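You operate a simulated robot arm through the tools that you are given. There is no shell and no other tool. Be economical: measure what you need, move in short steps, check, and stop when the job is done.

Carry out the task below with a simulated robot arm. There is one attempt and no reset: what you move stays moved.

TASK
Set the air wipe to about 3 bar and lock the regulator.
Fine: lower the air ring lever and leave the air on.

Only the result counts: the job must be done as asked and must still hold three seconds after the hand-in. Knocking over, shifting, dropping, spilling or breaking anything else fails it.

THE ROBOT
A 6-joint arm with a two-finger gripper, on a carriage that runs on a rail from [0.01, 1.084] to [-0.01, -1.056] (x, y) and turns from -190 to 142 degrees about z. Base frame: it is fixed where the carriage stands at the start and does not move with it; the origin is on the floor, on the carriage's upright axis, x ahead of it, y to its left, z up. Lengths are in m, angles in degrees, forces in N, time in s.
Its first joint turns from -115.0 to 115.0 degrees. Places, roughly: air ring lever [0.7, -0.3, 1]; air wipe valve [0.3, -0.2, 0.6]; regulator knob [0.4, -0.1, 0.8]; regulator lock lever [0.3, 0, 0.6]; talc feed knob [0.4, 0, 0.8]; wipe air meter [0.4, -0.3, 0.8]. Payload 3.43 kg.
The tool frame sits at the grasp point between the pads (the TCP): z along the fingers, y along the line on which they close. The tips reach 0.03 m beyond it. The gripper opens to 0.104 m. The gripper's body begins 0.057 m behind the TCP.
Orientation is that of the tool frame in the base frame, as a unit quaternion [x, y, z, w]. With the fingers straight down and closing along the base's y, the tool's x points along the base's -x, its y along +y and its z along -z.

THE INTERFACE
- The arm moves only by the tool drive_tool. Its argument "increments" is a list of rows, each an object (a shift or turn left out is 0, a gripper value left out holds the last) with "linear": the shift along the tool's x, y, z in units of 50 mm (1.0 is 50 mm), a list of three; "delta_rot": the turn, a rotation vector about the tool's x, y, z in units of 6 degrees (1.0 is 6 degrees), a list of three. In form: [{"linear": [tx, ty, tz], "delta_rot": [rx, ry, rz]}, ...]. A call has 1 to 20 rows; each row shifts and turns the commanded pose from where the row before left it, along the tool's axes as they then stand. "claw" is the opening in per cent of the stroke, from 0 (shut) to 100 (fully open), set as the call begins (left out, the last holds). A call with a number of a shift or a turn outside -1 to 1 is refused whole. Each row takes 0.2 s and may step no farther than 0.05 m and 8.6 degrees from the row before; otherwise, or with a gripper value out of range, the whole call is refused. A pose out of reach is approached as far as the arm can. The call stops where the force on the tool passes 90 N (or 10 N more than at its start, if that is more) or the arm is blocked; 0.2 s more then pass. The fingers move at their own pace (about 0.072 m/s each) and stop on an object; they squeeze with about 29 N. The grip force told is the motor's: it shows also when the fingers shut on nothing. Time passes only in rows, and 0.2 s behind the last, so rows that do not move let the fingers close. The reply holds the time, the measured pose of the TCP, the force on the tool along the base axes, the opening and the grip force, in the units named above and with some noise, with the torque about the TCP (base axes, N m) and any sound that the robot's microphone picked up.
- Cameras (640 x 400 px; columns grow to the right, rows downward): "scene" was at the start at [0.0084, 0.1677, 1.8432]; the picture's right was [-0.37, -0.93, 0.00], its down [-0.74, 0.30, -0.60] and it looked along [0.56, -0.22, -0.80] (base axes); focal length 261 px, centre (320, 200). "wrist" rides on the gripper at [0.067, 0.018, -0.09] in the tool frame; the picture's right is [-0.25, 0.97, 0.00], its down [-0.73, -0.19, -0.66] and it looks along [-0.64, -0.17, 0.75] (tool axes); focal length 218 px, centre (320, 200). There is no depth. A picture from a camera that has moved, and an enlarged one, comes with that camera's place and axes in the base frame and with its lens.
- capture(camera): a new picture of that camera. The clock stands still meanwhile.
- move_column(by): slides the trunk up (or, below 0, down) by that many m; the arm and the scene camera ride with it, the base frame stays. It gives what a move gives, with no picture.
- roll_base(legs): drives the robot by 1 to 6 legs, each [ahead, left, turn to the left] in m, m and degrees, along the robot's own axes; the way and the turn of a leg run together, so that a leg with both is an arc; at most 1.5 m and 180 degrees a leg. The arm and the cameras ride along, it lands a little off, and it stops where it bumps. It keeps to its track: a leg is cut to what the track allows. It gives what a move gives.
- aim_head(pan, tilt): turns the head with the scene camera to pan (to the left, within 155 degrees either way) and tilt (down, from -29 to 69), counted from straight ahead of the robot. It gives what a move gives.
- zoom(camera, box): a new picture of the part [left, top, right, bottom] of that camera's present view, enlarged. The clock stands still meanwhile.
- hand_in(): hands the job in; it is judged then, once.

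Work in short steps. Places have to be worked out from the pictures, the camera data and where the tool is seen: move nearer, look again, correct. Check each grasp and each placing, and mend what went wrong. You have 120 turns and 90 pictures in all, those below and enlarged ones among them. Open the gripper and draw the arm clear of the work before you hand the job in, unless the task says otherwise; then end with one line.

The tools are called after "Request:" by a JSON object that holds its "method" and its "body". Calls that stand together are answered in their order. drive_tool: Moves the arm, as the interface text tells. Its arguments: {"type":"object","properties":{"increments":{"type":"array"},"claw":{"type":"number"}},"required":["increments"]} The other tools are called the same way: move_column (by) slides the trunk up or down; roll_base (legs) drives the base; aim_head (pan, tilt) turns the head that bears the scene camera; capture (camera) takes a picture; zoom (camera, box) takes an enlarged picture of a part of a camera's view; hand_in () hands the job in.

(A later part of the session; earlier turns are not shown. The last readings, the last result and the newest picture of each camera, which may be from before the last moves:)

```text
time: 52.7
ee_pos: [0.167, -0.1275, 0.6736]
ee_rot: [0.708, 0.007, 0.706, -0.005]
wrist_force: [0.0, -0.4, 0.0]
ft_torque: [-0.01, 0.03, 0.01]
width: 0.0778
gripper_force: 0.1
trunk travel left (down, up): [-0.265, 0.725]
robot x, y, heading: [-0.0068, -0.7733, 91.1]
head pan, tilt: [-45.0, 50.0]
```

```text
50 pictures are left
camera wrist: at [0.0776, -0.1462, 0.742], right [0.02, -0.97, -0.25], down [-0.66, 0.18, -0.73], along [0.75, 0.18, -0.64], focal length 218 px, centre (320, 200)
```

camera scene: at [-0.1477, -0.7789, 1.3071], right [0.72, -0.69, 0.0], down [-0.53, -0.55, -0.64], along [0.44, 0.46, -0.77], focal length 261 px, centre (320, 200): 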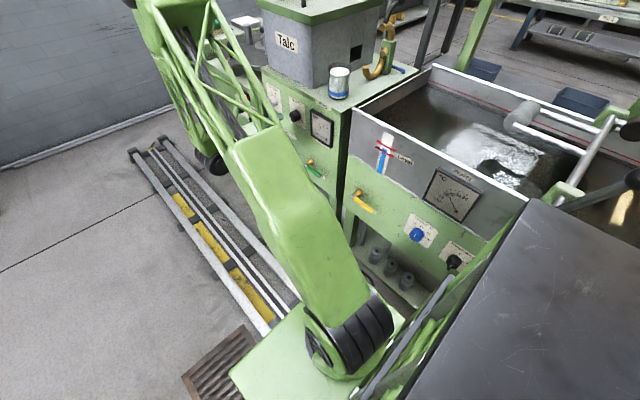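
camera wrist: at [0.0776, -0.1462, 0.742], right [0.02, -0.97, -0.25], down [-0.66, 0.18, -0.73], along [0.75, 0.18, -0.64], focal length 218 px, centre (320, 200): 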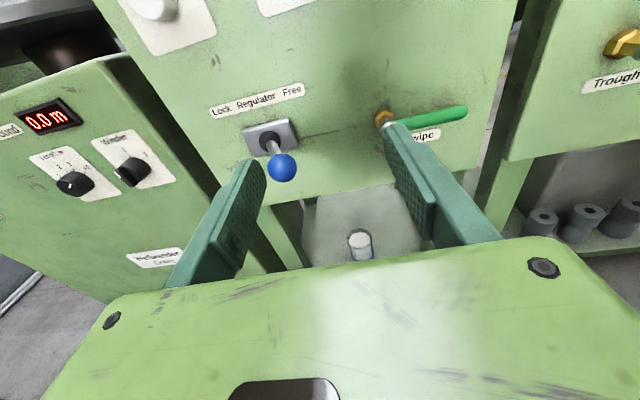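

Handle runs from pivot ≈(0.31,-0.186,0.623) to tip ≈(0.32,-0.273,0.62). I'll straddle it (fingers above and below, rolled -90°) near y=-0.25, first lining up at x=0.2.

Request:
{"method": "drive_tool", "body": {"increments": [{"linear": [-0.34, 0.8, 0.1]}, {"linear": [-0.34, 0.8, 0.1]}, {"linear": [-0.34, 0.8, 0.1]}, {"delta_rot": [0, 0, -1]}, {"delta_rot": [0, 0, -1]}, {"delta_rot": [0, 0, -1]}, {"delta_rot": [0, 0, -1]}, {"delta_rot": [0, 0, -1]}, {"delta_rot": [0, 0, -1]}, {"delta_rot": [0, 0, -1]}, {"delta_rot": [0, 0, -1]}, {"delta_rot": [0, 0, -1]}, {"delta_rot": [0, 0, -1]}, {"delta_rot": [0, 0, -1]}, {"delta_rot": [0, 0, -1]}, {"delta_rot": [0, 0, -1]}, {"delta_rot": [0, 0, -1]}, {"delta_rot": [0, 0, -1]}], "claw": 45}}

Request:
{"method": "capture", "body": {"camera": "wrist"}}

Request:
{"method": "zoom", "body": {"camera": "scene", "box": [230, 50, 390, 180]}}

```text
time: 56.5
ee_pos: [0.1834, -0.2342, 0.6213]
ee_rot: [0.495, 0.506, 0.504, 0.495]
wrist_force: [-0.1, -0.4, -0.9]
ft_torque: [0.0, -0.02, 0.01]
width: 0.0468
gripper_force: 0.0
out of reach, approached as far as the arm can: row 3
trunk travel left (down, up): [-0.265, 0.725]
robot x, y, heading: [-0.0047, -0.7688, 91.1]
head pan, tilt: [-45.0, 50.0]
```

```text
49 pictures are left
camera wrist: at [0.092, -0.1685, 0.64], right [0.01, -0.25, 0.97], down [-0.64, -0.74, -0.19], along [0.77, -0.62, -0.17], focal length 218 px, centre (320, 200)
```

wrist: 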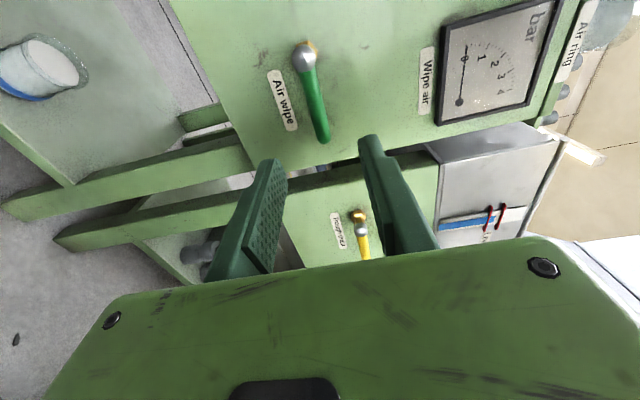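

```text
3.08 times, centred on (310, 115) of scene
camera zoom: at [-0.1477, -0.7794, 1.1871], right [0.72, -0.69, 0.0], down [-0.53, -0.55, -0.64], along [0.44, 0.46, -0.77], focal length 802 px, centre (351, 462)
```

zoom: 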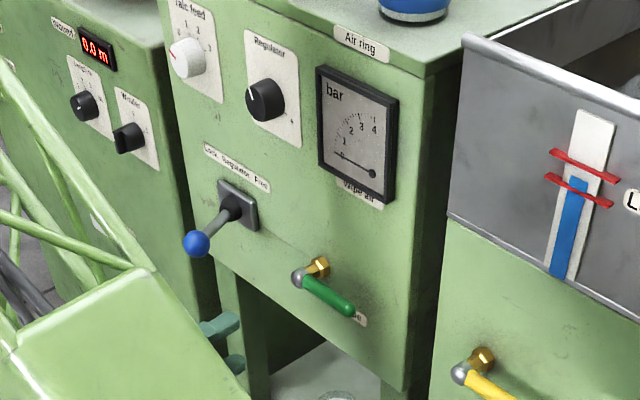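

The knob pointer is now near 11 o'clock. The arm was near its inner limit, so I back the carriage 0.12 m along the rail and compensate with the arm.

Request:
{"method": "roll_base", "body": {"legs": [[-0.13, 0, 0]]}}

Request:
{"method": "drive_tool", "body": {"increments": [{"linear": [0.75, 0, 0]}, {"linear": [0.75, 0, 0]}, {"linear": [0.75, 0, 0]}]}}

Request:
{"method": "capture", "body": {"camera": "wrist"}}

```text
time: 57.8
ee_pos: [0.1829, -0.3645, 0.6213]
ee_rot: [0.495, 0.506, 0.503, 0.495]
wrist_force: [0.2, -0.3, 0.2]
ft_torque: [-0.01, -0.01, -0.02]
width: 0.0466
gripper_force: 0.1
trunk travel left (down, up): [-0.265, 0.725]
robot x, y, heading: [-0.0079, -0.9006, 91.3]
head pan, tilt: [-45.0, 50.0]
```

```text
time: 58.6
ee_pos: [0.1782, -0.2522, 0.6209]
ee_rot: [0.495, 0.505, 0.504, 0.495]
wrist_force: [0.4, 0.2, -0.2]
ft_torque: [0.0, -0.01, 0.01]
width: 0.0468
gripper_force: 0.0
trunk travel left (down, up): [-0.265, 0.725]
robot x, y, heading: [-0.0071, -0.9014, 91.4]
head pan, tilt: [-45.0, 50.0]
```

```text
47 pictures are left
camera wrist: at [0.0862, -0.1868, 0.64], right [0.01, -0.25, 0.97], down [-0.64, -0.74, -0.19], along [0.77, -0.62, -0.17], focal length 218 px, centre (320, 200)
```

wrist: 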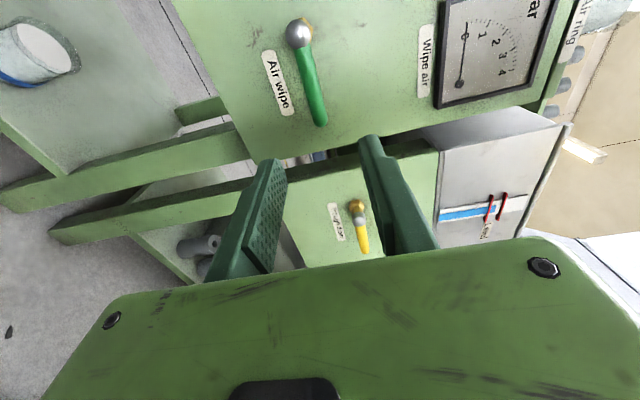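

Handle at z≈0.618, centred between fingers. Advance 0.13 m.

Request:
{"method": "drive_tool", "body": {"increments": [{"linear": [0, 0, 0.9]}, {"linear": [0, 0, 0.9]}, {"linear": [0, 0, 0.7]}]}}

Request:
{"method": "capture", "body": {"camera": "wrist"}}

Request:
{"method": "capture", "body": {"camera": "scene"}}

```text
time: 59.4
ee_pos: [0.3033, -0.2482, 0.6207]
ee_rot: [0.495, 0.506, 0.504, 0.495]
wrist_force: [-0.4, -0.3, -0.4]
ft_torque: [0.02, 0.01, 0.02]
width: 0.0466
gripper_force: 0.2
trunk travel left (down, up): [-0.265, 0.725]
robot x, y, heading: [-0.0072, -0.9015, 91.1]
head pan, tilt: [-45.0, 50.0]
```

```text
46 pictures are left
camera wrist: at [0.2119, -0.1823, 0.6391], right [0.01, -0.25, 0.97], down [-0.64, -0.74, -0.19], along [0.77, -0.62, -0.17], focal length 218 px, centre (320, 200)
```

wrist: 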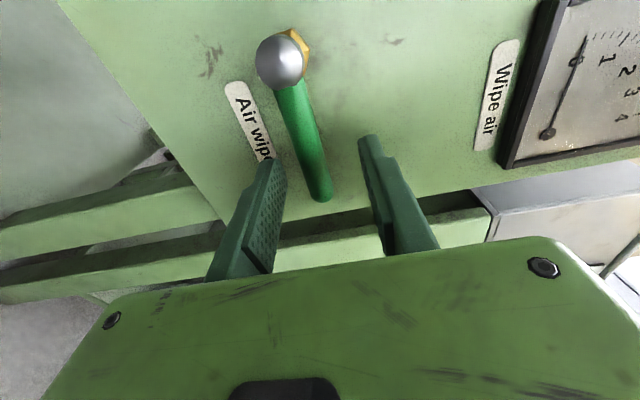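

```text
45 pictures are left
camera scene: at [-0.1493, -0.9101, 1.1871], right [0.72, -0.69, 0.0], down [-0.53, -0.55, -0.64], along [0.44, 0.46, -0.77], focal length 261 px, centre (320, 200)
```

scene: 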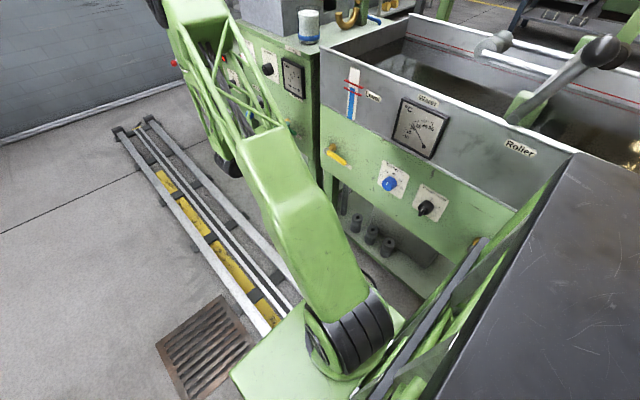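

Go 10 mm deeper, then push gently down to test the direction.

Request:
{"method": "drive_tool", "body": {"increments": [{"linear": [0, 0, 0.2]}, {"linear": [0, -0.2, 0]}, {"linear": [0, -0.2, 0]}, {"linear": [0, -0.15, 0]}]}}

Request:
{"method": "capture", "body": {"camera": "wrist"}}

```text
time: 60.4
ee_pos: [0.3145, -0.2484, 0.5937]
ee_rot: [0.495, 0.505, 0.504, 0.496]
wrist_force: [-5.8, 2.4, 18.5]
ft_torque: [0.06, -0.51, 0.09]
width: 0.0557
gripper_force: 8.0
trunk travel left (down, up): [-0.265, 0.725]
robot x, y, heading: [-0.0079, -0.9016, 91.3]
head pan, tilt: [-45.0, 50.0]
```

```text
44 pictures are left
camera wrist: at [0.2227, -0.1831, 0.6138], right [0.01, -0.25, 0.97], down [-0.64, -0.74, -0.19], along [0.77, -0.62, -0.17], focal length 218 px, centre (320, 200)
```

wrist: 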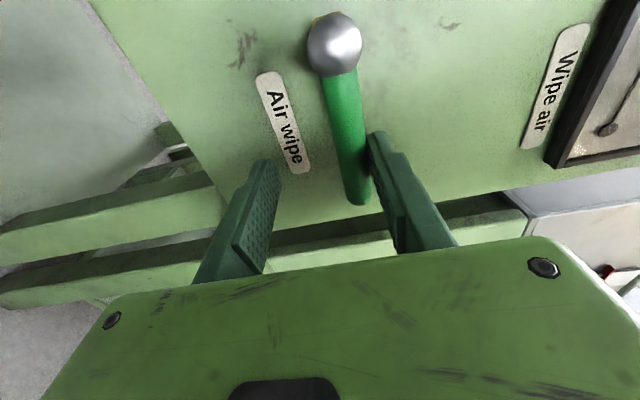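

18 N downward and the handle didn't move. Try gently upward instead.

Request:
{"method": "drive_tool", "body": {"increments": [{"linear": [0, 0.4, 0]}, {"linear": [0, 0.3, 0]}, {"linear": [0, 0.2, 0]}, {"linear": [0, 0.2, 0]}]}}

Request:
{"method": "capture", "body": {"camera": "wrist"}}

```text
time: 61.4
ee_pos: [0.3163, -0.2511, 0.6469]
ee_rot: [0.495, 0.506, 0.503, 0.496]
wrist_force: [-0.3, 0.5, 0.4]
ft_torque: [-0.01, -0.05, -0.01]
width: 0.0467
gripper_force: 0.1
trunk travel left (down, up): [-0.265, 0.725]
robot x, y, heading: [-0.0086, -0.9045, 91.2]
head pan, tilt: [-45.0, 50.0]
```

```text
43 pictures are left
camera wrist: at [0.2248, -0.1846, 0.667], right [0.01, -0.25, 0.97], down [-0.64, -0.74, -0.19], along [0.77, -0.62, -0.17], focal length 218 px, centre (320, 200)
```

wrist: 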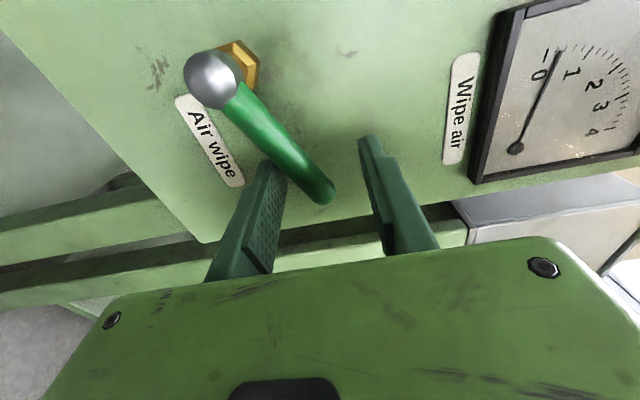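

It swings upward freely (open = up). Continue along the arc with the lower finger pushing to vertical.

Request:
{"method": "drive_tool", "body": {"increments": [{"linear": [0.03, 0.32, 0]}, {"linear": [0.16, 0.28, 0]}, {"linear": [0.17, 0.28, 0]}, {"linear": [0.18, 0.12, 0]}, {"linear": [0.18, 0.12, 0]}, {"linear": [0.15, 0.04, 0]}, {"linear": [0.15, 0.04, 0]}, {"linear": [0.1, 0, 0]}]}}

Request:
{"method": "capture", "body": {"camera": "wrist"}}

```text
time: 63.0
ee_pos: [0.3172, -0.2114, 0.7054]
ee_rot: [0.498, 0.505, 0.496, 0.501]
wrist_force: [-11.9, -35.8, -3.7]
ft_torque: [-0.99, 0.51, -0.5]
width: 0.0475
gripper_force: 0.0
trunk travel left (down, up): [-0.265, 0.725]
robot x, y, heading: [-0.0074, -0.906, 91.1]
head pan, tilt: [-45.0, 50.0]
stopped in row 7: the force on the tool passed its limit at 103 N (the readings are from after the stop); the commanded pose is now the measured one
```

```text
42 pictures are left
camera wrist: at [0.2267, -0.1445, 0.7229], right [0.01, -0.24, 0.97], down [-0.65, -0.73, -0.18], along [0.76, -0.63, -0.16], focal length 218 px, centre (320, 200)
```

wrist: 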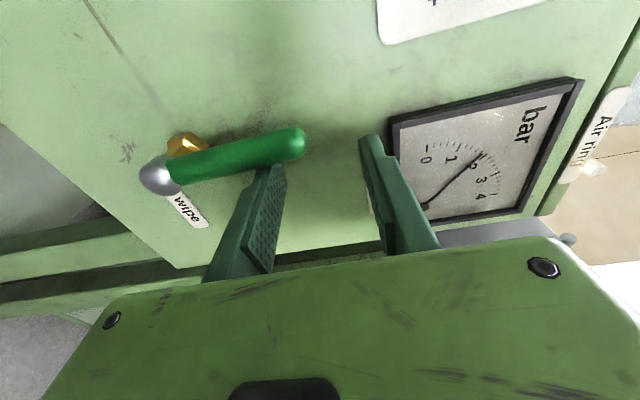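

The valve reached its stop vertical and the gauge rose to about 2. Back off and retract, then check.

Request:
{"method": "drive_tool", "body": {"increments": [{"linear": [-0.3, 0, 0]}, {"linear": [0, 0, -0.9]}, {"linear": [0, 0, -0.9]}, {"linear": [0, 0, -0.9]}]}}

Request:
{"method": "zoom", "body": {"camera": "scene", "box": [220, 20, 340, 170]}}

```text
time: 64.0
ee_pos: [0.1829, -0.2262, 0.701]
ee_rot: [0.497, 0.506, 0.497, 0.499]
wrist_force: [0.6, 0.3, 0.1]
ft_torque: [-0.02, 0.01, -0.01]
width: 0.047
gripper_force: 0.0
trunk travel left (down, up): [-0.265, 0.725]
robot x, y, heading: [-0.0083, -0.9031, 91.3]
head pan, tilt: [-45.0, 50.0]
```

```text
2.67 times, centred on (280, 95) of scene
camera zoom: at [-0.1483, -0.9111, 1.1872], right [0.72, -0.69, 0.0], down [-0.53, -0.55, -0.64], along [0.44, 0.46, -0.77], focal length 695 px, centre (427, 480)
```

zoom: 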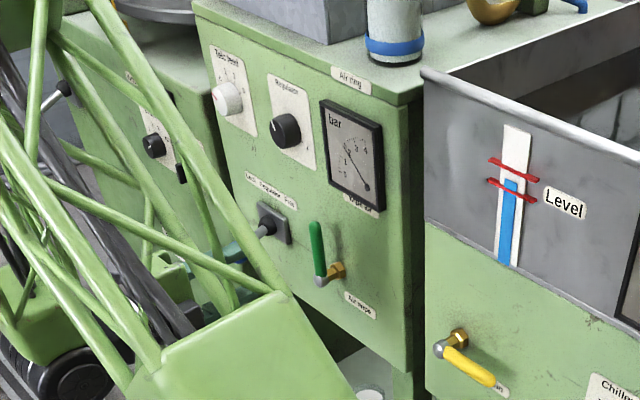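

Request:
{"method": "zoom", "body": {"camera": "scene", "box": [265, 45, 310, 105]}}

```text
6.67 times, centred on (288, 75) of scene
camera zoom: at [-0.1483, -0.9111, 1.1872], right [0.72, -0.69, 0.0], down [-0.53, -0.55, -0.64], along [0.44, 0.46, -0.77], focal length 1738 px, centre (537, 1033)
```

zoom: 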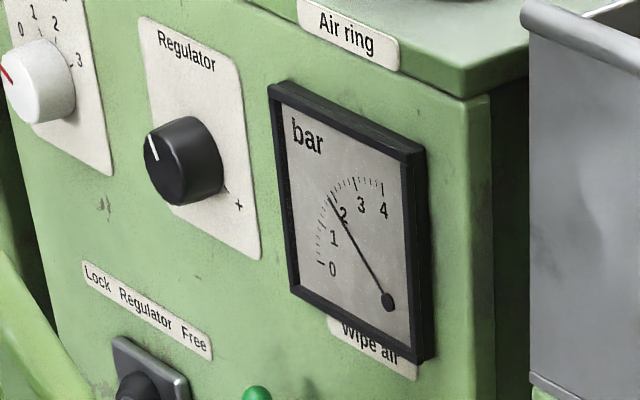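

Reads ≈2.0 bar after ~88°, so about 44° more. Return to the knob with roll -60°.

Request:
{"method": "move_column", "body": {"by": 0.09}}

Request:
{"method": "drive_tool", "body": {"increments": [{"linear": [0.7, 0, 0]}, {"linear": [0.7, 0, 0]}, {"linear": [0.63, 0, 0.3]}, {"delta_rot": [0, 0, 1]}, {"delta_rot": [0, 0, 1]}, {"delta_rot": [0, 0, 1]}, {"delta_rot": [0, 0, 1]}, {"delta_rot": [0, 0, 1]}], "claw": 75}}

Request:
{"method": "capture", "body": {"camera": "wrist"}}

```text
time: 65.2
ee_pos: [0.1821, -0.2247, 0.7911]
ee_rot: [0.496, 0.506, 0.498, 0.499]
wrist_force: [-0.6, -0.1, 0.4]
ft_torque: [0.02, 0.01, 0.03]
width: 0.0468
gripper_force: 0.1
trunk travel left (down, up): [-0.355, 0.635]
robot x, y, heading: [-0.0066, -0.9024, 91.2]
head pan, tilt: [-45.0, 50.0]
```

```text
time: 67.0
ee_pos: [0.1957, -0.1249, 0.7907]
ee_rot: [0.611, 0.359, 0.611, 0.353]
wrist_force: [-0.8, 0.7, -0.4]
ft_torque: [-0.01, 0.01, 0.03]
width: 0.0779
gripper_force: 0.0
trunk travel left (down, up): [-0.355, 0.635]
robot x, y, heading: [-0.0085, -0.9015, 91.2]
head pan, tilt: [-45.0, 50.0]
```

```text
39 pictures are left
camera wrist: at [0.1059, -0.0746, 0.841], right [0.01, -0.7, 0.72], down [-0.66, -0.55, -0.52], along [0.76, -0.47, -0.46], focal length 218 px, centre (320, 200)
```

wrist: 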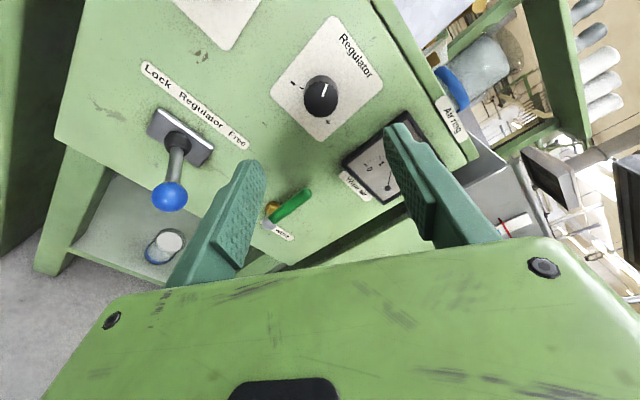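

Aligned. Advance 0.132 m (with 2 mm bias along tool y) and close.

Request:
{"method": "drive_tool", "body": {"increments": [{"linear": [0, 0.04, 0.9]}, {"linear": [0, 0, 0.9]}, {"linear": [0, 0, 0.84]}]}}

Request:
{"method": "drive_tool", "body": {"increments": [{}, {}, {}, {}], "claw": 20}}

Request:
{"method": "drive_tool", "body": {"increments": [{"delta_rot": [0, 0, 0.6]}, {"delta_rot": [0, 0, 0.7]}, {"delta_rot": [0, 0, 0.7]}, {"delta_rot": [0, 0, 0.7]}, {"delta_rot": [0, 0, 0.7]}, {"delta_rot": [0, 0, 0.7]}, {"delta_rot": [0, 0, 0.7]}, {"delta_rot": [0, 0, 0.7]}, {"delta_rot": [0, 0, 0.7]}, {"delta_rot": [0, 0, 0.7]}]}}

Request:
{"method": "zoom", "body": {"camera": "scene", "box": [260, 70, 320, 130]}}

Request:
{"method": "capture", "body": {"camera": "wrist"}}

```text
time: 67.8
ee_pos: [0.3285, -0.124, 0.793]
ee_rot: [0.61, 0.36, 0.611, 0.354]
wrist_force: [-0.9, 0.3, 0.8]
ft_torque: [0.01, 0.02, -0.01]
width: 0.0777
gripper_force: 0.1
trunk travel left (down, up): [-0.355, 0.635]
robot x, y, heading: [-0.0065, -0.9052, 91.2]
head pan, tilt: [-45.0, 50.0]
```

```text
time: 68.8
ee_pos: [0.3294, -0.1248, 0.7916]
ee_rot: [0.611, 0.36, 0.61, 0.353]
wrist_force: [9.6, 7.2, -15.3]
ft_torque: [0.0, 0.22, 0.68]
width: 0.0359
gripper_force: 45.0
trunk travel left (down, up): [-0.355, 0.635]
robot x, y, heading: [-0.0072, -0.8981, 91.3]
head pan, tilt: [-45.0, 50.0]
```

```text
time: 71.0
ee_pos: [0.3284, -0.1246, 0.7908]
ee_rot: [0.699, 0.121, 0.696, 0.115]
wrist_force: [5.5, 0.5, -12.0]
ft_torque: [-0.02, -0.39, 0.12]
width: 0.0358
gripper_force: 45.3
trunk travel left (down, up): [-0.355, 0.635]
robot x, y, heading: [-0.0095, -0.9062, 91.4]
head pan, tilt: [-45.0, 50.0]
```

```text
6.67 times, centred on (290, 100) of scene
camera zoom: at [-0.1485, -0.9107, 1.2771], right [0.72, -0.69, 0.0], down [-0.53, -0.55, -0.64], along [0.44, 0.46, -0.77], focal length 1738 px, centre (520, 867)
```

zoom: 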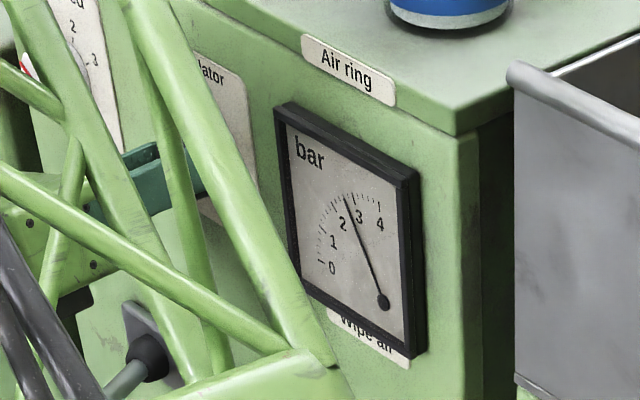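

```text
37 pictures are left
camera wrist: at [0.2389, -0.1189, 0.8626], right [0.01, -1.0, 0.08], down [-0.66, -0.06, -0.75], along [0.75, -0.05, -0.66], focal length 218 px, centre (320, 200)
```

wrist: 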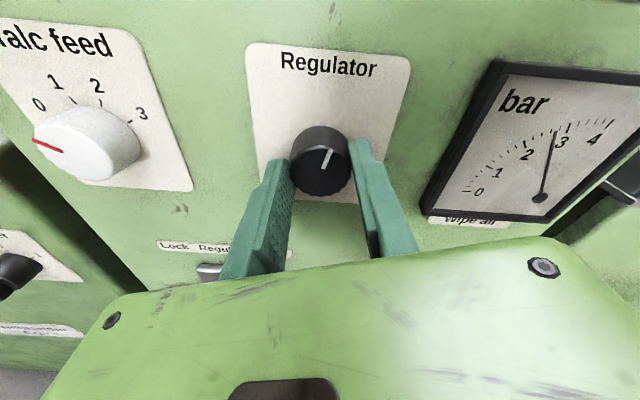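

Close to 3; zoom in on the gauge from the wrist.

Request:
{"method": "zoom", "body": {"camera": "wrist", "box": [430, 60, 630, 230]}}

Request:
{"method": "zoom", "body": {"camera": "scene", "box": [284, 83, 304, 108]}}

```text
2.35 times, centred on (530, 145) of wrist
camera zoom: at [0.2389, -0.1189, 0.8626], right [0.01, -1.0, 0.08], down [-0.66, -0.06, -0.75], along [0.75, -0.05, -0.66], focal length 514 px, centre (-174, 329)
```

zoom: 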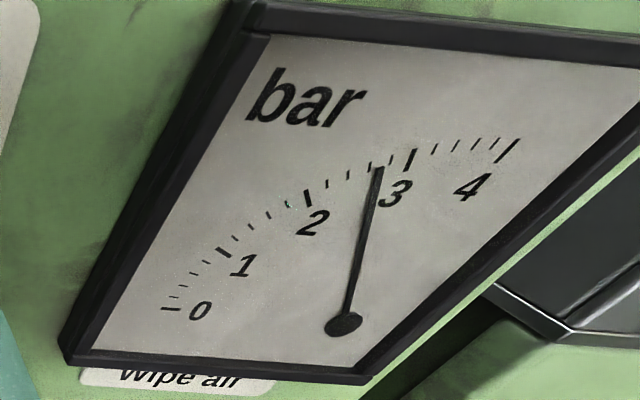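

```text
16.00 times, centred on (294, 96) of scene
camera zoom: at [-0.1485, -0.9107, 1.2771], right [0.72, -0.69, 0.0], down [-0.53, -0.55, -0.64], along [0.44, 0.46, -0.77], focal length 4172 px, centre (736, 1872)
```

zoom: 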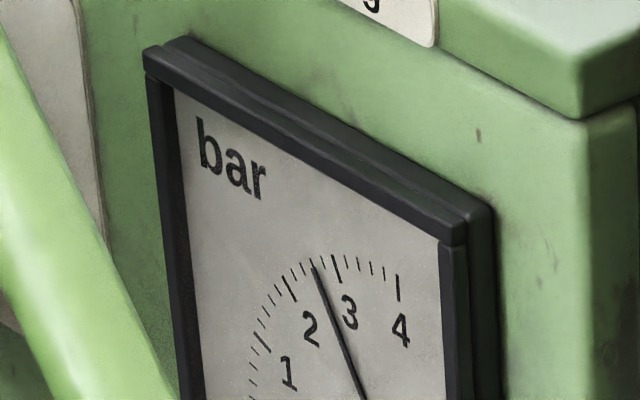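

Reads about 2.65 bar. Turn another 15°.

Request:
{"method": "drive_tool", "body": {"increments": [{"delta_rot": [0, 0, 0.6]}, {"delta_rot": [0, 0, 0.6]}, {"delta_rot": [0, 0, 0.6]}, {"delta_rot": [0, 0, 0.7]}, {}]}}

Request:
{"method": "zoom", "body": {"camera": "scene", "box": [282, 86, 307, 117]}}

Request:
{"method": "zoom", "body": {"camera": "wrist", "box": [430, 0, 640, 210]}}

```text
time: 72.2
ee_pos: [0.3298, -0.1246, 0.7915]
ee_rot: [0.709, 0.029, 0.704, 0.025]
wrist_force: [-4.1, -21.6, -25.3]
ft_torque: [-0.03, 0.33, -0.67]
width: 0.0355
gripper_force: 45.1
trunk travel left (down, up): [-0.355, 0.635]
robot x, y, heading: [-0.0079, -0.9001, 91.2]
head pan, tilt: [-45.0, 50.0]
```

```text
12.90 times, centred on (294, 102) of scene
camera zoom: at [-0.1485, -0.911, 1.277], right [0.72, -0.69, 0.0], down [-0.53, -0.55, -0.64], along [0.44, 0.46, -0.77], focal length 3365 px, centre (649, 1471)
```

zoom: 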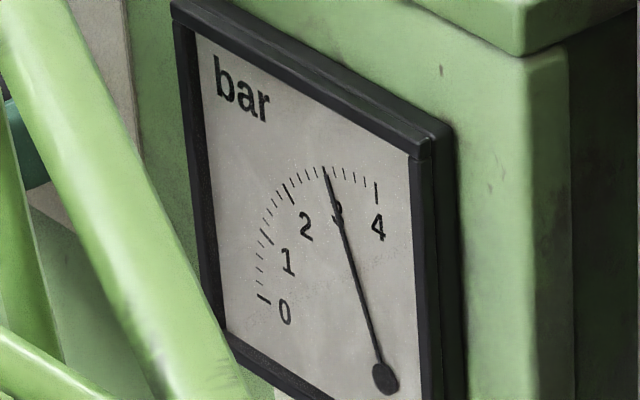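

```text
1.90 times, centred on (535, 105) of wrist
camera zoom: at [0.239, -0.1372, 0.862], right [0.01, -0.98, -0.18], down [-0.66, 0.13, -0.74], along [0.75, 0.12, -0.65], focal length 416 px, centre (-90, 381)
```

zoom: 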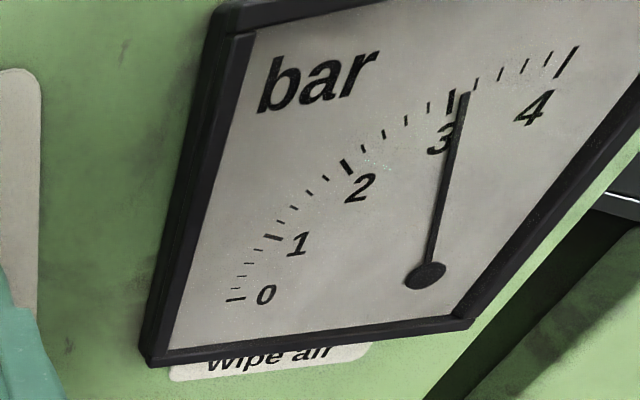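

Parallax between both views brackets the needle at ≈3.0. Release the knob and retract.

Request:
{"method": "drive_tool", "body": {"increments": [{}, {}, {}], "claw": 75}}

Request:
{"method": "drive_tool", "body": {"increments": [{"linear": [0, 0, -0.9]}, {"linear": [0, 0, -0.9]}, {"linear": [0, 0, -0.9]}, {"linear": [0, 0, -0.5]}]}}

Request:
{"method": "zoom", "body": {"camera": "scene", "box": [262, 76, 312, 126]}}

Request:
{"method": "capture", "body": {"camera": "wrist"}}

```text
time: 73.0
ee_pos: [0.329, -0.1242, 0.794]
ee_rot: [0.708, 0.029, 0.705, 0.022]
wrist_force: [-0.9, 0.1, 0.9]
ft_torque: [0.01, -0.01, 0.0]
width: 0.0781
gripper_force: 0.0
trunk travel left (down, up): [-0.355, 0.635]
robot x, y, heading: [-0.012, -0.9025, 91.5]
head pan, tilt: [-45.0, 50.0]
```

```text
time: 74.0
ee_pos: [0.1693, -0.1268, 0.7942]
ee_rot: [0.708, 0.029, 0.705, 0.022]
wrist_force: [1.0, 0.1, 0.4]
ft_torque: [0.03, 0.0, 0.04]
width: 0.0779
gripper_force: 0.1
trunk travel left (down, up): [-0.355, 0.635]
robot x, y, heading: [-0.0058, -0.9042, 91.4]
head pan, tilt: [-45.0, 50.0]
```

```text
8.00 times, centred on (287, 101) of scene
camera zoom: at [-0.1485, -0.9111, 1.2771], right [0.72, -0.69, 0.0], down [-0.53, -0.55, -0.64], along [0.44, 0.46, -0.77], focal length 2086 px, centre (584, 992)
```

zoom: 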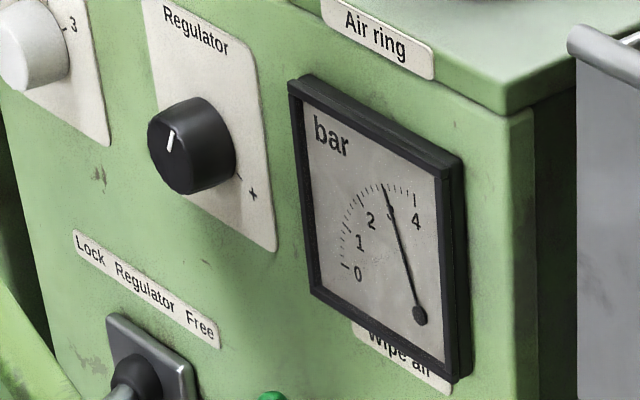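

```text
31 pictures are left
camera wrist: at [0.08, -0.1385, 0.8635], right [0.01, -0.98, -0.18], down [-0.66, 0.13, -0.74], along [0.75, 0.12, -0.65], focal length 218 px, centre (320, 200)
```

wrist: 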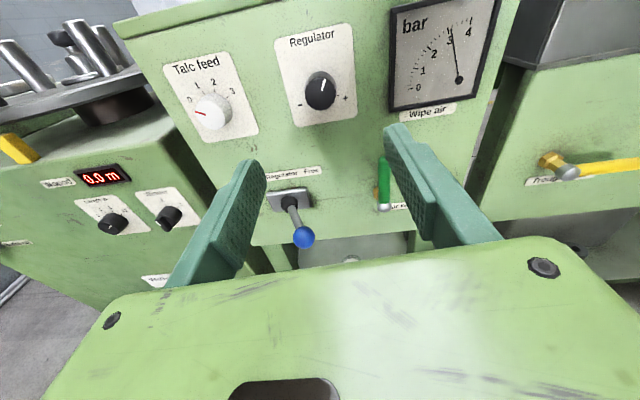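

3.0 bar holds and the valve handle is vertical. Now the lock lever: ball at about (0.268,-0.074,0.636). Lower, align, and straddle it.

Request:
{"method": "move_column", "body": {"by": -0.158}}

Request:
{"method": "drive_tool", "body": {"increments": [{"delta_rot": [0, 0, 0.6]}, {"linear": [0, -0.55, 0]}, {"linear": [0, -0.55, 0]}, {"linear": [0, 0, 0.4]}], "claw": 55}}

Request:
{"method": "capture", "body": {"camera": "wrist"}}

```text
time: 75.9
ee_pos: [0.1701, -0.1254, 0.6361]
ee_rot: [0.708, 0.028, 0.705, 0.023]
wrist_force: [1.6, 0.4, 0.4]
ft_torque: [0.02, -0.05, -0.02]
width: 0.0781
gripper_force: 0.1
trunk travel left (down, up): [-0.197, 0.793]
robot x, y, heading: [-0.0037, -0.9039, 91.1]
head pan, tilt: [-45.0, 50.0]
```

```text
time: 76.9
ee_pos: [0.1887, -0.0696, 0.6367]
ee_rot: [0.709, 0.007, 0.705, 0.001]
wrist_force: [0.2, -1.4, -0.2]
ft_torque: [-0.02, -0.02, 0.0]
width: 0.0572
gripper_force: 0.1
trunk travel left (down, up): [-0.197, 0.793]
robot x, y, heading: [-0.0072, -0.9041, 91.1]
head pan, tilt: [-45.0, 50.0]
```

```text
30 pictures are left
camera wrist: at [0.0985, -0.087, 0.7063], right [0.01, -0.97, -0.24], down [-0.66, 0.18, -0.73], along [0.75, 0.17, -0.64], focal length 218 px, centre (320, 200)
```

wrist: 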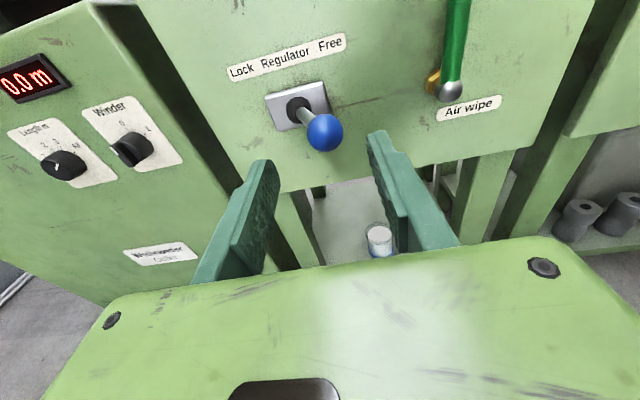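

Aligned. Advance and push left to Lock.

Request:
{"method": "drive_tool", "body": {"increments": [{"linear": [-0.06, 0, 0.75]}, {"linear": [0, 0, 0.7]}, {"linear": [0, -0.4, 0]}, {"linear": [0, -0.4, 0]}, {"linear": [0, -0.4, 0]}, {"linear": [0, -0.3, 0]}, {"linear": [0, -0.25, 0]}]}}

Request:
{"method": "capture", "body": {"camera": "wrist"}}

```text
time: 78.5
ee_pos: [0.2608, 0.0151, 0.6314]
ee_rot: [0.709, 0.008, 0.705, 0.001]
wrist_force: [-11.8, -33.2, 1.4]
ft_torque: [-0.24, 0.12, -1.0]
width: 0.0737
gripper_force: 14.0
trunk travel left (down, up): [-0.197, 0.793]
robot x, y, heading: [-0.008, -0.9053, 90.9]
head pan, tilt: [-45.0, 50.0]
```

```text
29 pictures are left
camera wrist: at [0.1715, -0.0016, 0.7003], right [0.0, -0.97, -0.24], down [-0.66, 0.18, -0.73], along [0.75, 0.16, -0.64], focal length 218 px, centre (320, 200)
```

wrist: 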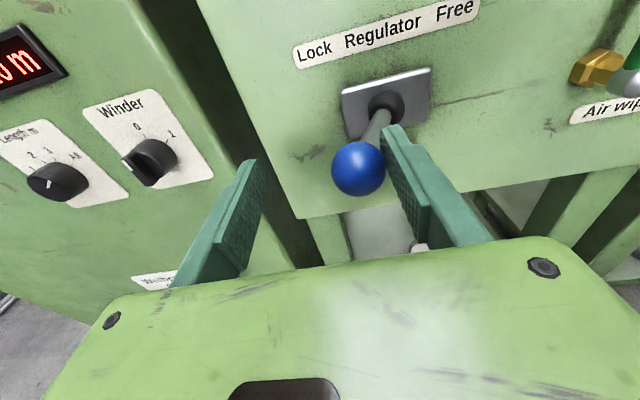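

Lever is at its left stop (33 N). Back off, withdraw, and verify lever and gauge.

Request:
{"method": "drive_tool", "body": {"increments": [{"linear": [0, 0.4, 0]}, {"linear": [0, 0, -0.9]}, {"linear": [0, 0, -0.9]}, {"linear": [0, 0, -0.9]}, {"linear": [0, 0, -0.9]}]}}

Request:
{"method": "capture", "body": {"camera": "wrist"}}

Request:
{"method": "zoom", "body": {"camera": "scene", "box": [220, 20, 330, 150]}}

```text
time: 79.7
ee_pos: [0.0806, -0.0032, 0.6341]
ee_rot: [0.709, 0.006, 0.705, 0.001]
wrist_force: [-0.3, 0.4, -0.5]
ft_torque: [0.0, 0.03, 0.01]
width: 0.0573
gripper_force: 0.1
trunk travel left (down, up): [-0.197, 0.793]
robot x, y, heading: [-0.0054, -0.906, 91.0]
head pan, tilt: [-45.0, 50.0]
```

```text
28 pictures are left
camera wrist: at [-0.009, -0.0205, 0.7034], right [0.01, -0.97, -0.24], down [-0.66, 0.18, -0.73], along [0.75, 0.16, -0.64], focal length 218 px, centre (320, 200)
```

wrist: 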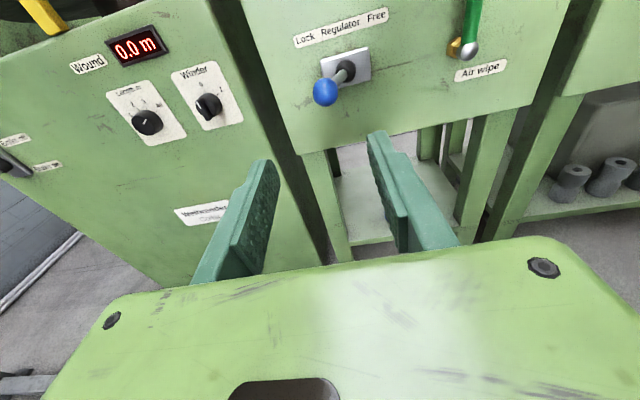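

```text
3.08 times, centred on (275, 85) of scene
camera zoom: at [-0.1485, -0.9111, 1.1191], right [0.72, -0.69, 0.0], down [-0.53, -0.55, -0.64], along [0.44, 0.46, -0.77], focal length 802 px, centre (458, 554)
```

zoom: 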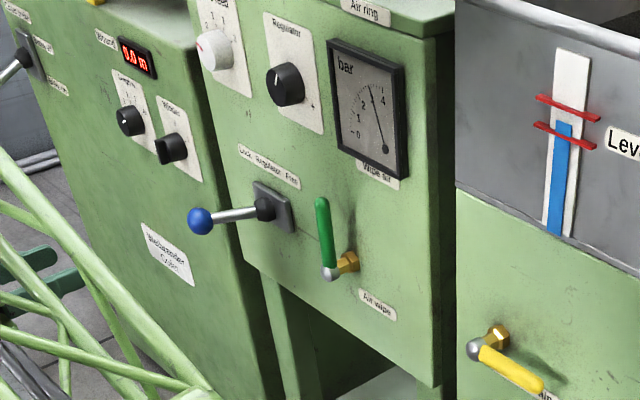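

Lever on Lock, gauge still ≈3, valve open. Now the air ring: raise the trunk and look at it closely.

Request:
{"method": "move_column", "body": {"by": 0.4}}

Request:
{"method": "capture", "body": {"camera": "scene"}}

Request:
{"method": "capture", "body": {"camera": "wrist"}}

```text
time: 83.5
ee_pos: [0.0806, -0.003, 1.0336]
ee_rot: [0.709, 0.007, 0.705, 0.002]
wrist_force: [-0.9, 0.0, -0.2]
ft_torque: [0.02, 0.0, -0.03]
width: 0.0572
gripper_force: 0.0
trunk travel left (down, up): [-0.597, 0.393]
robot x, y, heading: [-0.0119, -0.9031, 91.1]
head pan, tilt: [-45.0, 50.0]
```

```text
26 pictures are left
camera scene: at [-0.1489, -0.9111, 1.5191], right [0.72, -0.69, 0.0], down [-0.53, -0.55, -0.64], along [0.44, 0.46, -0.77], focal length 261 px, centre (320, 200)
```

scene: 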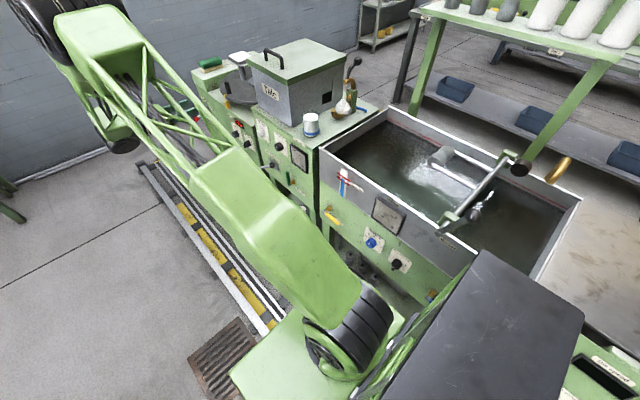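

```text
25 pictures are left
camera wrist: at [-0.0097, -0.0204, 1.1033], right [0.01, -0.97, -0.24], down [-0.66, 0.18, -0.73], along [0.75, 0.17, -0.64], focal length 218 px, centre (320, 200)
```

wrist: 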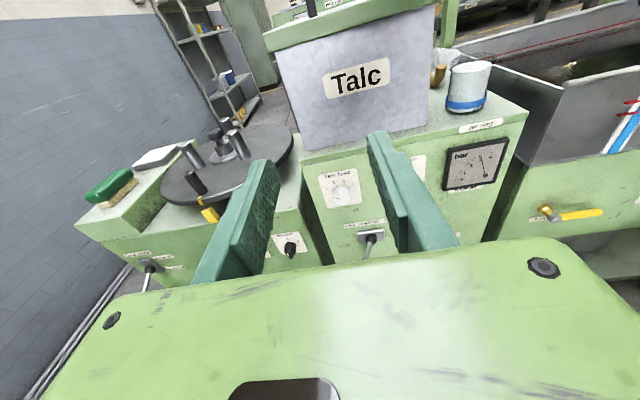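

Request:
{"method": "zoom", "body": {"camera": "scene", "box": [315, 45, 385, 125]}}

Request:
{"method": "zoom", "body": {"camera": "wrist", "box": [130, 150, 240, 300]}}

```text
5.00 times, centred on (350, 85) of scene
camera zoom: at [-0.1489, -0.9111, 1.5191], right [0.72, -0.69, 0.0], down [-0.53, -0.55, -0.64], along [0.44, 0.46, -0.77], focal length 1304 px, centre (170, 775)
```

zoom: 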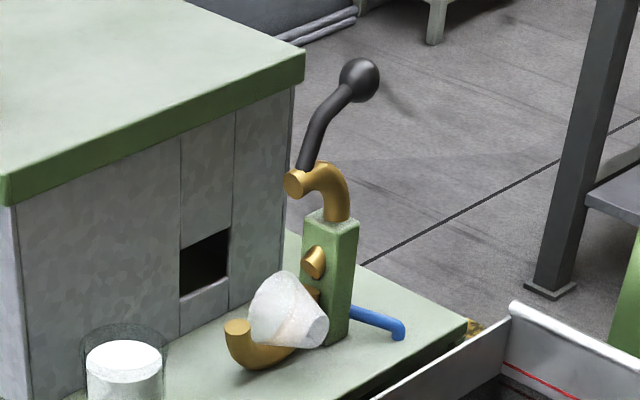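

```text
2.67 times, centred on (185, 225) of wrist
camera zoom: at [-0.0097, -0.0204, 1.1033], right [0.01, -0.97, -0.24], down [-0.66, 0.18, -0.73], along [0.75, 0.17, -0.64], focal length 582 px, centre (680, 133)
```

zoom: 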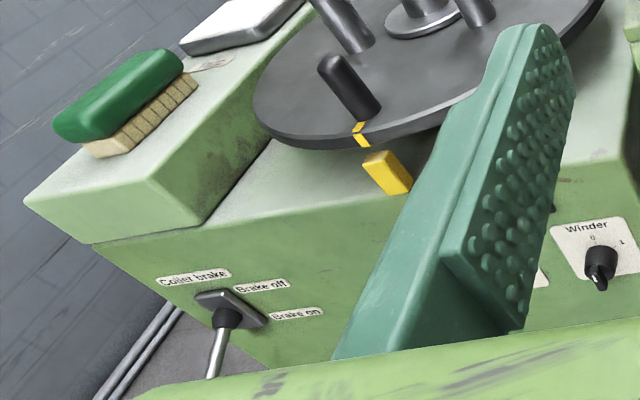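

Triangulating: ring hinge (axis along y) ≈(0.65,-0.25,0.95), lever ball ≈(0.675,-0.255,1.094); lowering rotates it ~70° toward the robot to about (0.525,1.03). Air is blowing (white cone). I'll pinch the ball with fingers closing along y and tool pitched 45° down. First raise, reposition the base and move above.

Request:
{"method": "move_column", "body": {"by": 0.25}}

Request:
{"method": "drive_tool", "body": {"increments": [{"linear": [0, 0.9, 0]}, {"linear": [0, 0.9, 0]}, {"linear": [0, 0.9, 0]}, {"linear": [0, 0.9, 0]}, {"linear": [0, 0.9, 0]}, {"linear": [0, 0.9, 0]}]}}

Request:
{"method": "roll_base", "body": {"legs": [[0.22, 0, 0]]}}

Request:
{"method": "drive_tool", "body": {"increments": [{"linear": [0, 0.5, 0.8]}, {"linear": [0, 0.5, 0.8]}, {"linear": [0, 0.5, 0.8]}, {"linear": [0, 0.5, 0.8]}, {"linear": [0, 0.5, 0.8]}, {"linear": [0, 0.5, 0.8]}, {"linear": [0, 0.5, 0.8]}, {"linear": [0, 0.3, 0.8]}, {"delta_rot": [0, -1, 0]}, {"delta_rot": [0, -1, 0]}, {"delta_rot": [0, -1, 0]}, {"delta_rot": [0, -1, 0]}, {"delta_rot": [0, -1, 0]}, {"delta_rot": [0, -1, 0]}, {"delta_rot": [0, -1, 0]}, {"delta_rot": [0, -0.5, 0]}]}}

Request:
{"method": "capture", "body": {"camera": "wrist"}}

```text
time: 86.1
ee_pos: [0.0797, -0.0033, 1.2833]
ee_rot: [0.709, 0.006, 0.705, 0.001]
wrist_force: [0.3, 0.2, 0.2]
ft_torque: [0.0, 0.02, 0.0]
width: 0.057
gripper_force: 0.2
trunk travel left (down, up): [-0.847, 0.143]
robot x, y, heading: [-0.0077, -0.9028, 91.2]
head pan, tilt: [-45.0, 50.0]
```

```text
time: 87.5
ee_pos: [0.0823, -0.2755, 1.2856]
ee_rot: [0.709, 0.007, 0.705, 0.001]
wrist_force: [-0.2, -0.4, 0.5]
ft_torque: [-0.03, 0.02, 0.02]
width: 0.0571
gripper_force: 0.0
trunk travel left (down, up): [-0.847, 0.143]
robot x, y, heading: [-0.0107, -0.9017, 91.0]
head pan, tilt: [-45.0, 50.0]
```

```text
time: 89.2
ee_pos: [0.0873, -0.0537, 1.286]
ee_rot: [0.709, 0.005, 0.705, 0.002]
wrist_force: [0.1, -0.2, 0.1]
ft_torque: [0.01, -0.02, 0.03]
width: 0.0573
gripper_force: 0.0
trunk travel left (down, up): [-0.847, 0.143]
robot x, y, heading: [-0.0028, -0.6806, 91.1]
head pan, tilt: [-45.0, 50.0]
```

```text
time: 92.6
ee_pos: [0.4193, -0.1982, 1.2902]
ee_rot: [0.925, 0.004, 0.38, 0.005]
wrist_force: [-0.3, 0.6, -0.9]
ft_torque: [0.02, 0.02, -0.01]
width: 0.0574
gripper_force: 0.0
out of reach, approached as far as the arm can: row 5, 6, 7
trunk travel left (down, up): [-0.847, 0.143]
robot x, y, heading: [-0.0044, -0.6804, 91.1]
head pan, tilt: [-45.0, 50.0]
```

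```text
22 pictures are left
camera wrist: at [0.4028, -0.2149, 1.404], right [-0.17, -0.97, -0.17], down [-0.98, 0.18, -0.05], along [0.08, 0.16, -0.98], focal length 218 px, centre (320, 200)
```

wrist: 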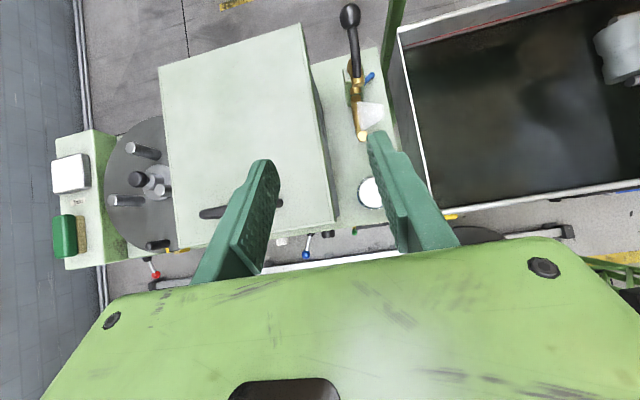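

Top view: ball ≈(0.686,-0.256,1.094), lever in the x–z plane as expected. Move to a pre-approach point 0.1 m back along the tool axis.

Request:
{"method": "drive_tool", "body": {"increments": [{"linear": [0.184, 0.232, 0.85]}, {"linear": [0.184, 0.232, 0.85]}, {"linear": [0.184, 0.232, 0.85]}, {"linear": [0.184, 0.232, 0.85]}, {"linear": [0.184, 0.232, 0.85]}]}}

Request:
{"method": "capture", "body": {"camera": "wrist"}}

Request:
{"method": "capture", "body": {"camera": "scene"}}

```text
time: 93.8
ee_pos: [0.6019, -0.2607, 1.1673]
ee_rot: [0.925, 0.003, 0.381, 0.004]
wrist_force: [-0.5, 0.2, 0.2]
ft_torque: [0.01, -0.02, 0.0]
width: 0.0574
gripper_force: 0.0
trunk travel left (down, up): [-0.847, 0.143]
robot x, y, heading: [-0.0071, -0.6826, 91.3]
head pan, tilt: [-45.0, 50.0]
```

```text
21 pictures are left
camera wrist: at [0.5857, -0.2754, 1.2794], right [-0.18, -0.97, -0.17], down [-0.98, 0.19, -0.05], along [0.08, 0.16, -0.98], focal length 218 px, centre (320, 200)
```

wrist: 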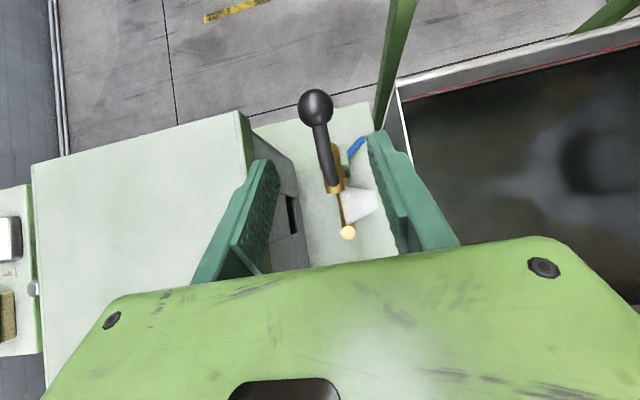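

```text
20 pictures are left
camera scene: at [-0.1471, -0.6882, 1.765], right [0.72, -0.7, 0.0], down [-0.53, -0.55, -0.64], along [0.45, 0.46, -0.77], focal length 261 px, centre (320, 200)
```

scene: 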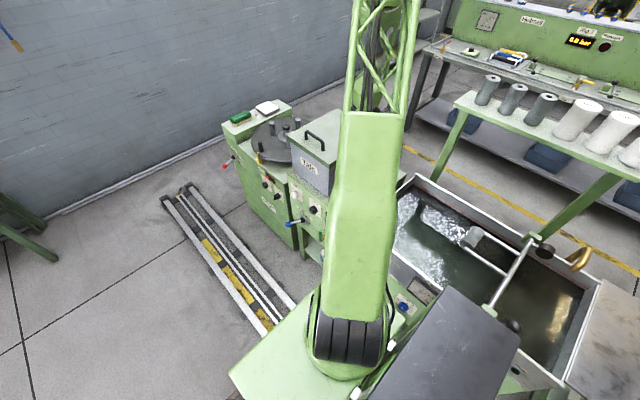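

Ball confirmed at (0.684,-0.256,1.094). Approach and close on it.

Request:
{"method": "drive_tool", "body": {"increments": [{"linear": [0.06, -0.09, 0.7]}, {"linear": [0.06, 0, 0.7]}, {"linear": [0, 0, 0.68]}]}}

Request:
{"method": "capture", "body": {"camera": "wrist"}}

```text
time: 94.6
ee_pos: [0.6798, -0.2568, 1.0995]
ee_rot: [0.925, 0.002, 0.38, 0.005]
wrist_force: [0.1, 0.7, 0.6]
ft_torque: [0.03, 0.03, -0.04]
width: 0.0571
gripper_force: 0.0
trunk travel left (down, up): [-0.847, 0.143]
robot x, y, heading: [-0.0067, -0.6795, 91.0]
head pan, tilt: [-45.0, 50.0]
```

```text
19 pictures are left
camera wrist: at [0.6632, -0.2721, 1.2121], right [-0.18, -0.97, -0.17], down [-0.98, 0.19, -0.05], along [0.08, 0.16, -0.98], focal length 218 px, centre (320, 200)
```

wrist: 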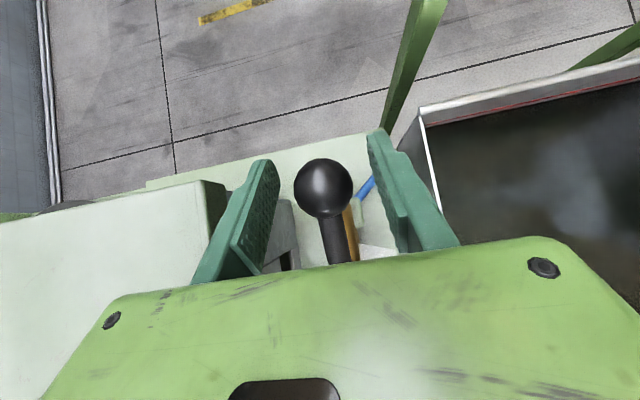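

The ball projects exactly at the TCP. Close on it.

Request:
{"method": "drive_tool", "body": {"increments": [{}, {}, {}], "claw": 10}}

```text
time: 95.4
ee_pos: [0.6782, -0.2587, 1.1007]
ee_rot: [0.926, 0.003, 0.378, 0.005]
wrist_force: [0.9, -24.2, -24.9]
ft_torque: [0.06, -0.51, 0.06]
width: 0.0314
gripper_force: 44.7
trunk travel left (down, up): [-0.847, 0.143]
robot x, y, heading: [-0.006, -0.6786, 90.8]
head pan, tilt: [-45.0, 50.0]
```

Gripped (31 mm). Begin the arc: first ~20°, checking forces.

Request:
{"method": "drive_tool", "body": {"increments": [{"linear": [-0.155, 0, -0.205]}, {"linear": [-0.15, 0, -0.205]}, {"linear": [-0.186, 0, -0.176]}, {"linear": [-0.186, 0, -0.176]}]}}

Request:
{"method": "capture", "body": {"camera": "wrist"}}

```text
time: 96.4
ee_pos: [0.6283, -0.2562, 1.1098]
ee_rot: [0.925, 0.002, 0.38, 0.004]
wrist_force: [7.4, -3.8, 3.8]
ft_torque: [-0.22, -1.0, -0.24]
width: 0.0315
gripper_force: 42.6
trunk travel left (down, up): [-0.847, 0.143]
robot x, y, heading: [-0.0057, -0.6799, 91.0]
head pan, tilt: [-45.0, 50.0]
```

```text
18 pictures are left
camera wrist: at [0.6129, -0.2728, 1.2226], right [-0.18, -0.97, -0.17], down [-0.98, 0.19, -0.05], along [0.08, 0.16, -0.98], focal length 218 px, centre (320, 200)
```

wrist: 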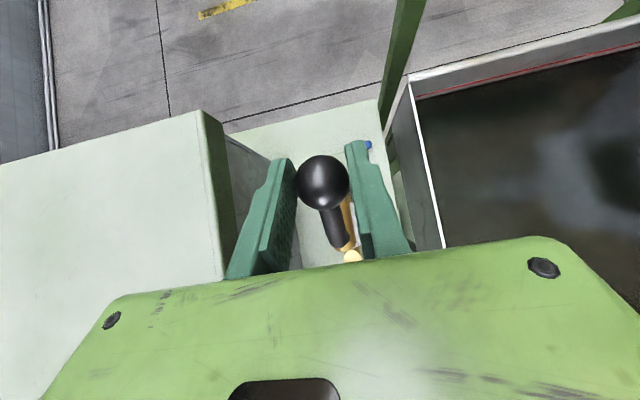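

Moving with low force. Continue the arc.

Request:
{"method": "drive_tool", "body": {"increments": [{"linear": [-0.213, 0, -0.142]}, {"linear": [-0.214, 0, -0.141]}, {"linear": [-0.235, 0, -0.101]}, {"linear": [-0.236, 0, -0.101]}, {"linear": [-0.249, 0, -0.06]}, {"linear": [-0.249, 0, -0.059]}]}}

Request:
{"method": "capture", "body": {"camera": "wrist"}}

```text
time: 97.8
ee_pos: [0.5593, -0.256, 1.0757]
ee_rot: [0.925, 0.002, 0.381, 0.005]
wrist_force: [7.7, 16.0, -4.0]
ft_torque: [-0.06, -0.8, -0.03]
width: 0.0315
gripper_force: 35.7
trunk travel left (down, up): [-0.847, 0.143]
robot x, y, heading: [-0.0069, -0.6821, 90.8]
head pan, tilt: [-45.0, 50.0]
```

```text
17 pictures are left
camera wrist: at [0.5428, -0.2724, 1.1884], right [-0.18, -0.97, -0.17], down [-0.98, 0.19, -0.05], along [0.08, 0.15, -0.98], focal length 218 px, centre (320, 200)
```

wrist: 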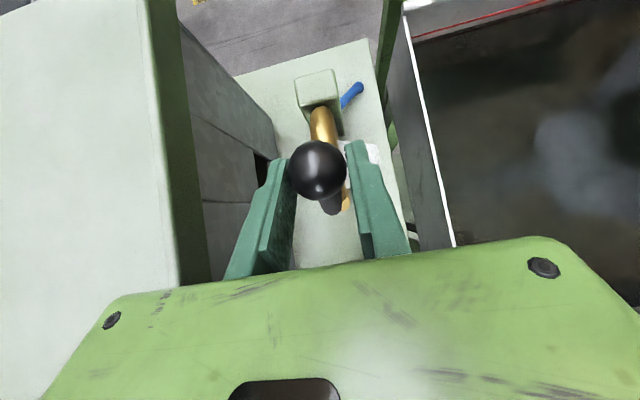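

Good progress (~50°). Continue to the stop in small steps.

Request:
{"method": "drive_tool", "body": {"increments": [{"linear": [-0.256, 0, -0.016]}, {"linear": [-0.256, 0, -0.016]}, {"linear": [-0.255, 0, 0.03]}, {"linear": [-0.255, 0, 0.03]}]}}

Request:
{"method": "capture", "body": {"camera": "wrist"}}

```text
time: 98.8
ee_pos: [0.5228, -0.2571, 1.0364]
ee_rot: [0.925, 0.004, 0.38, 0.004]
wrist_force: [10.6, 11.4, -0.4]
ft_torque: [-0.06, -1.1, -0.01]
width: 0.031
gripper_force: 45.1
trunk travel left (down, up): [-0.847, 0.143]
robot x, y, heading: [-0.007, -0.6788, 90.9]
head pan, tilt: [-45.0, 50.0]
```

```text
16 pictures are left
camera wrist: at [0.5072, -0.2721, 1.1496], right [-0.18, -0.97, -0.17], down [-0.98, 0.19, -0.05], along [0.08, 0.16, -0.98], focal length 218 px, centre (320, 200)
```

wrist: 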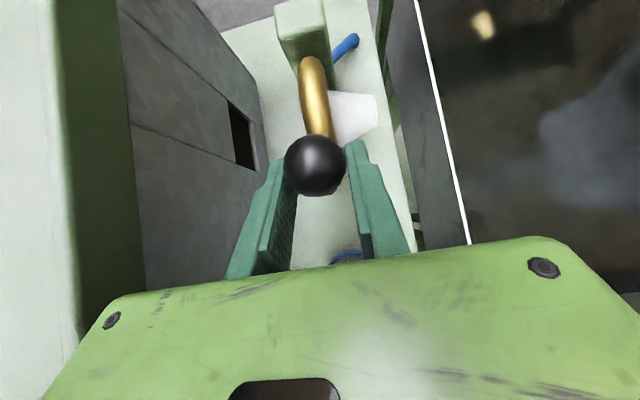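

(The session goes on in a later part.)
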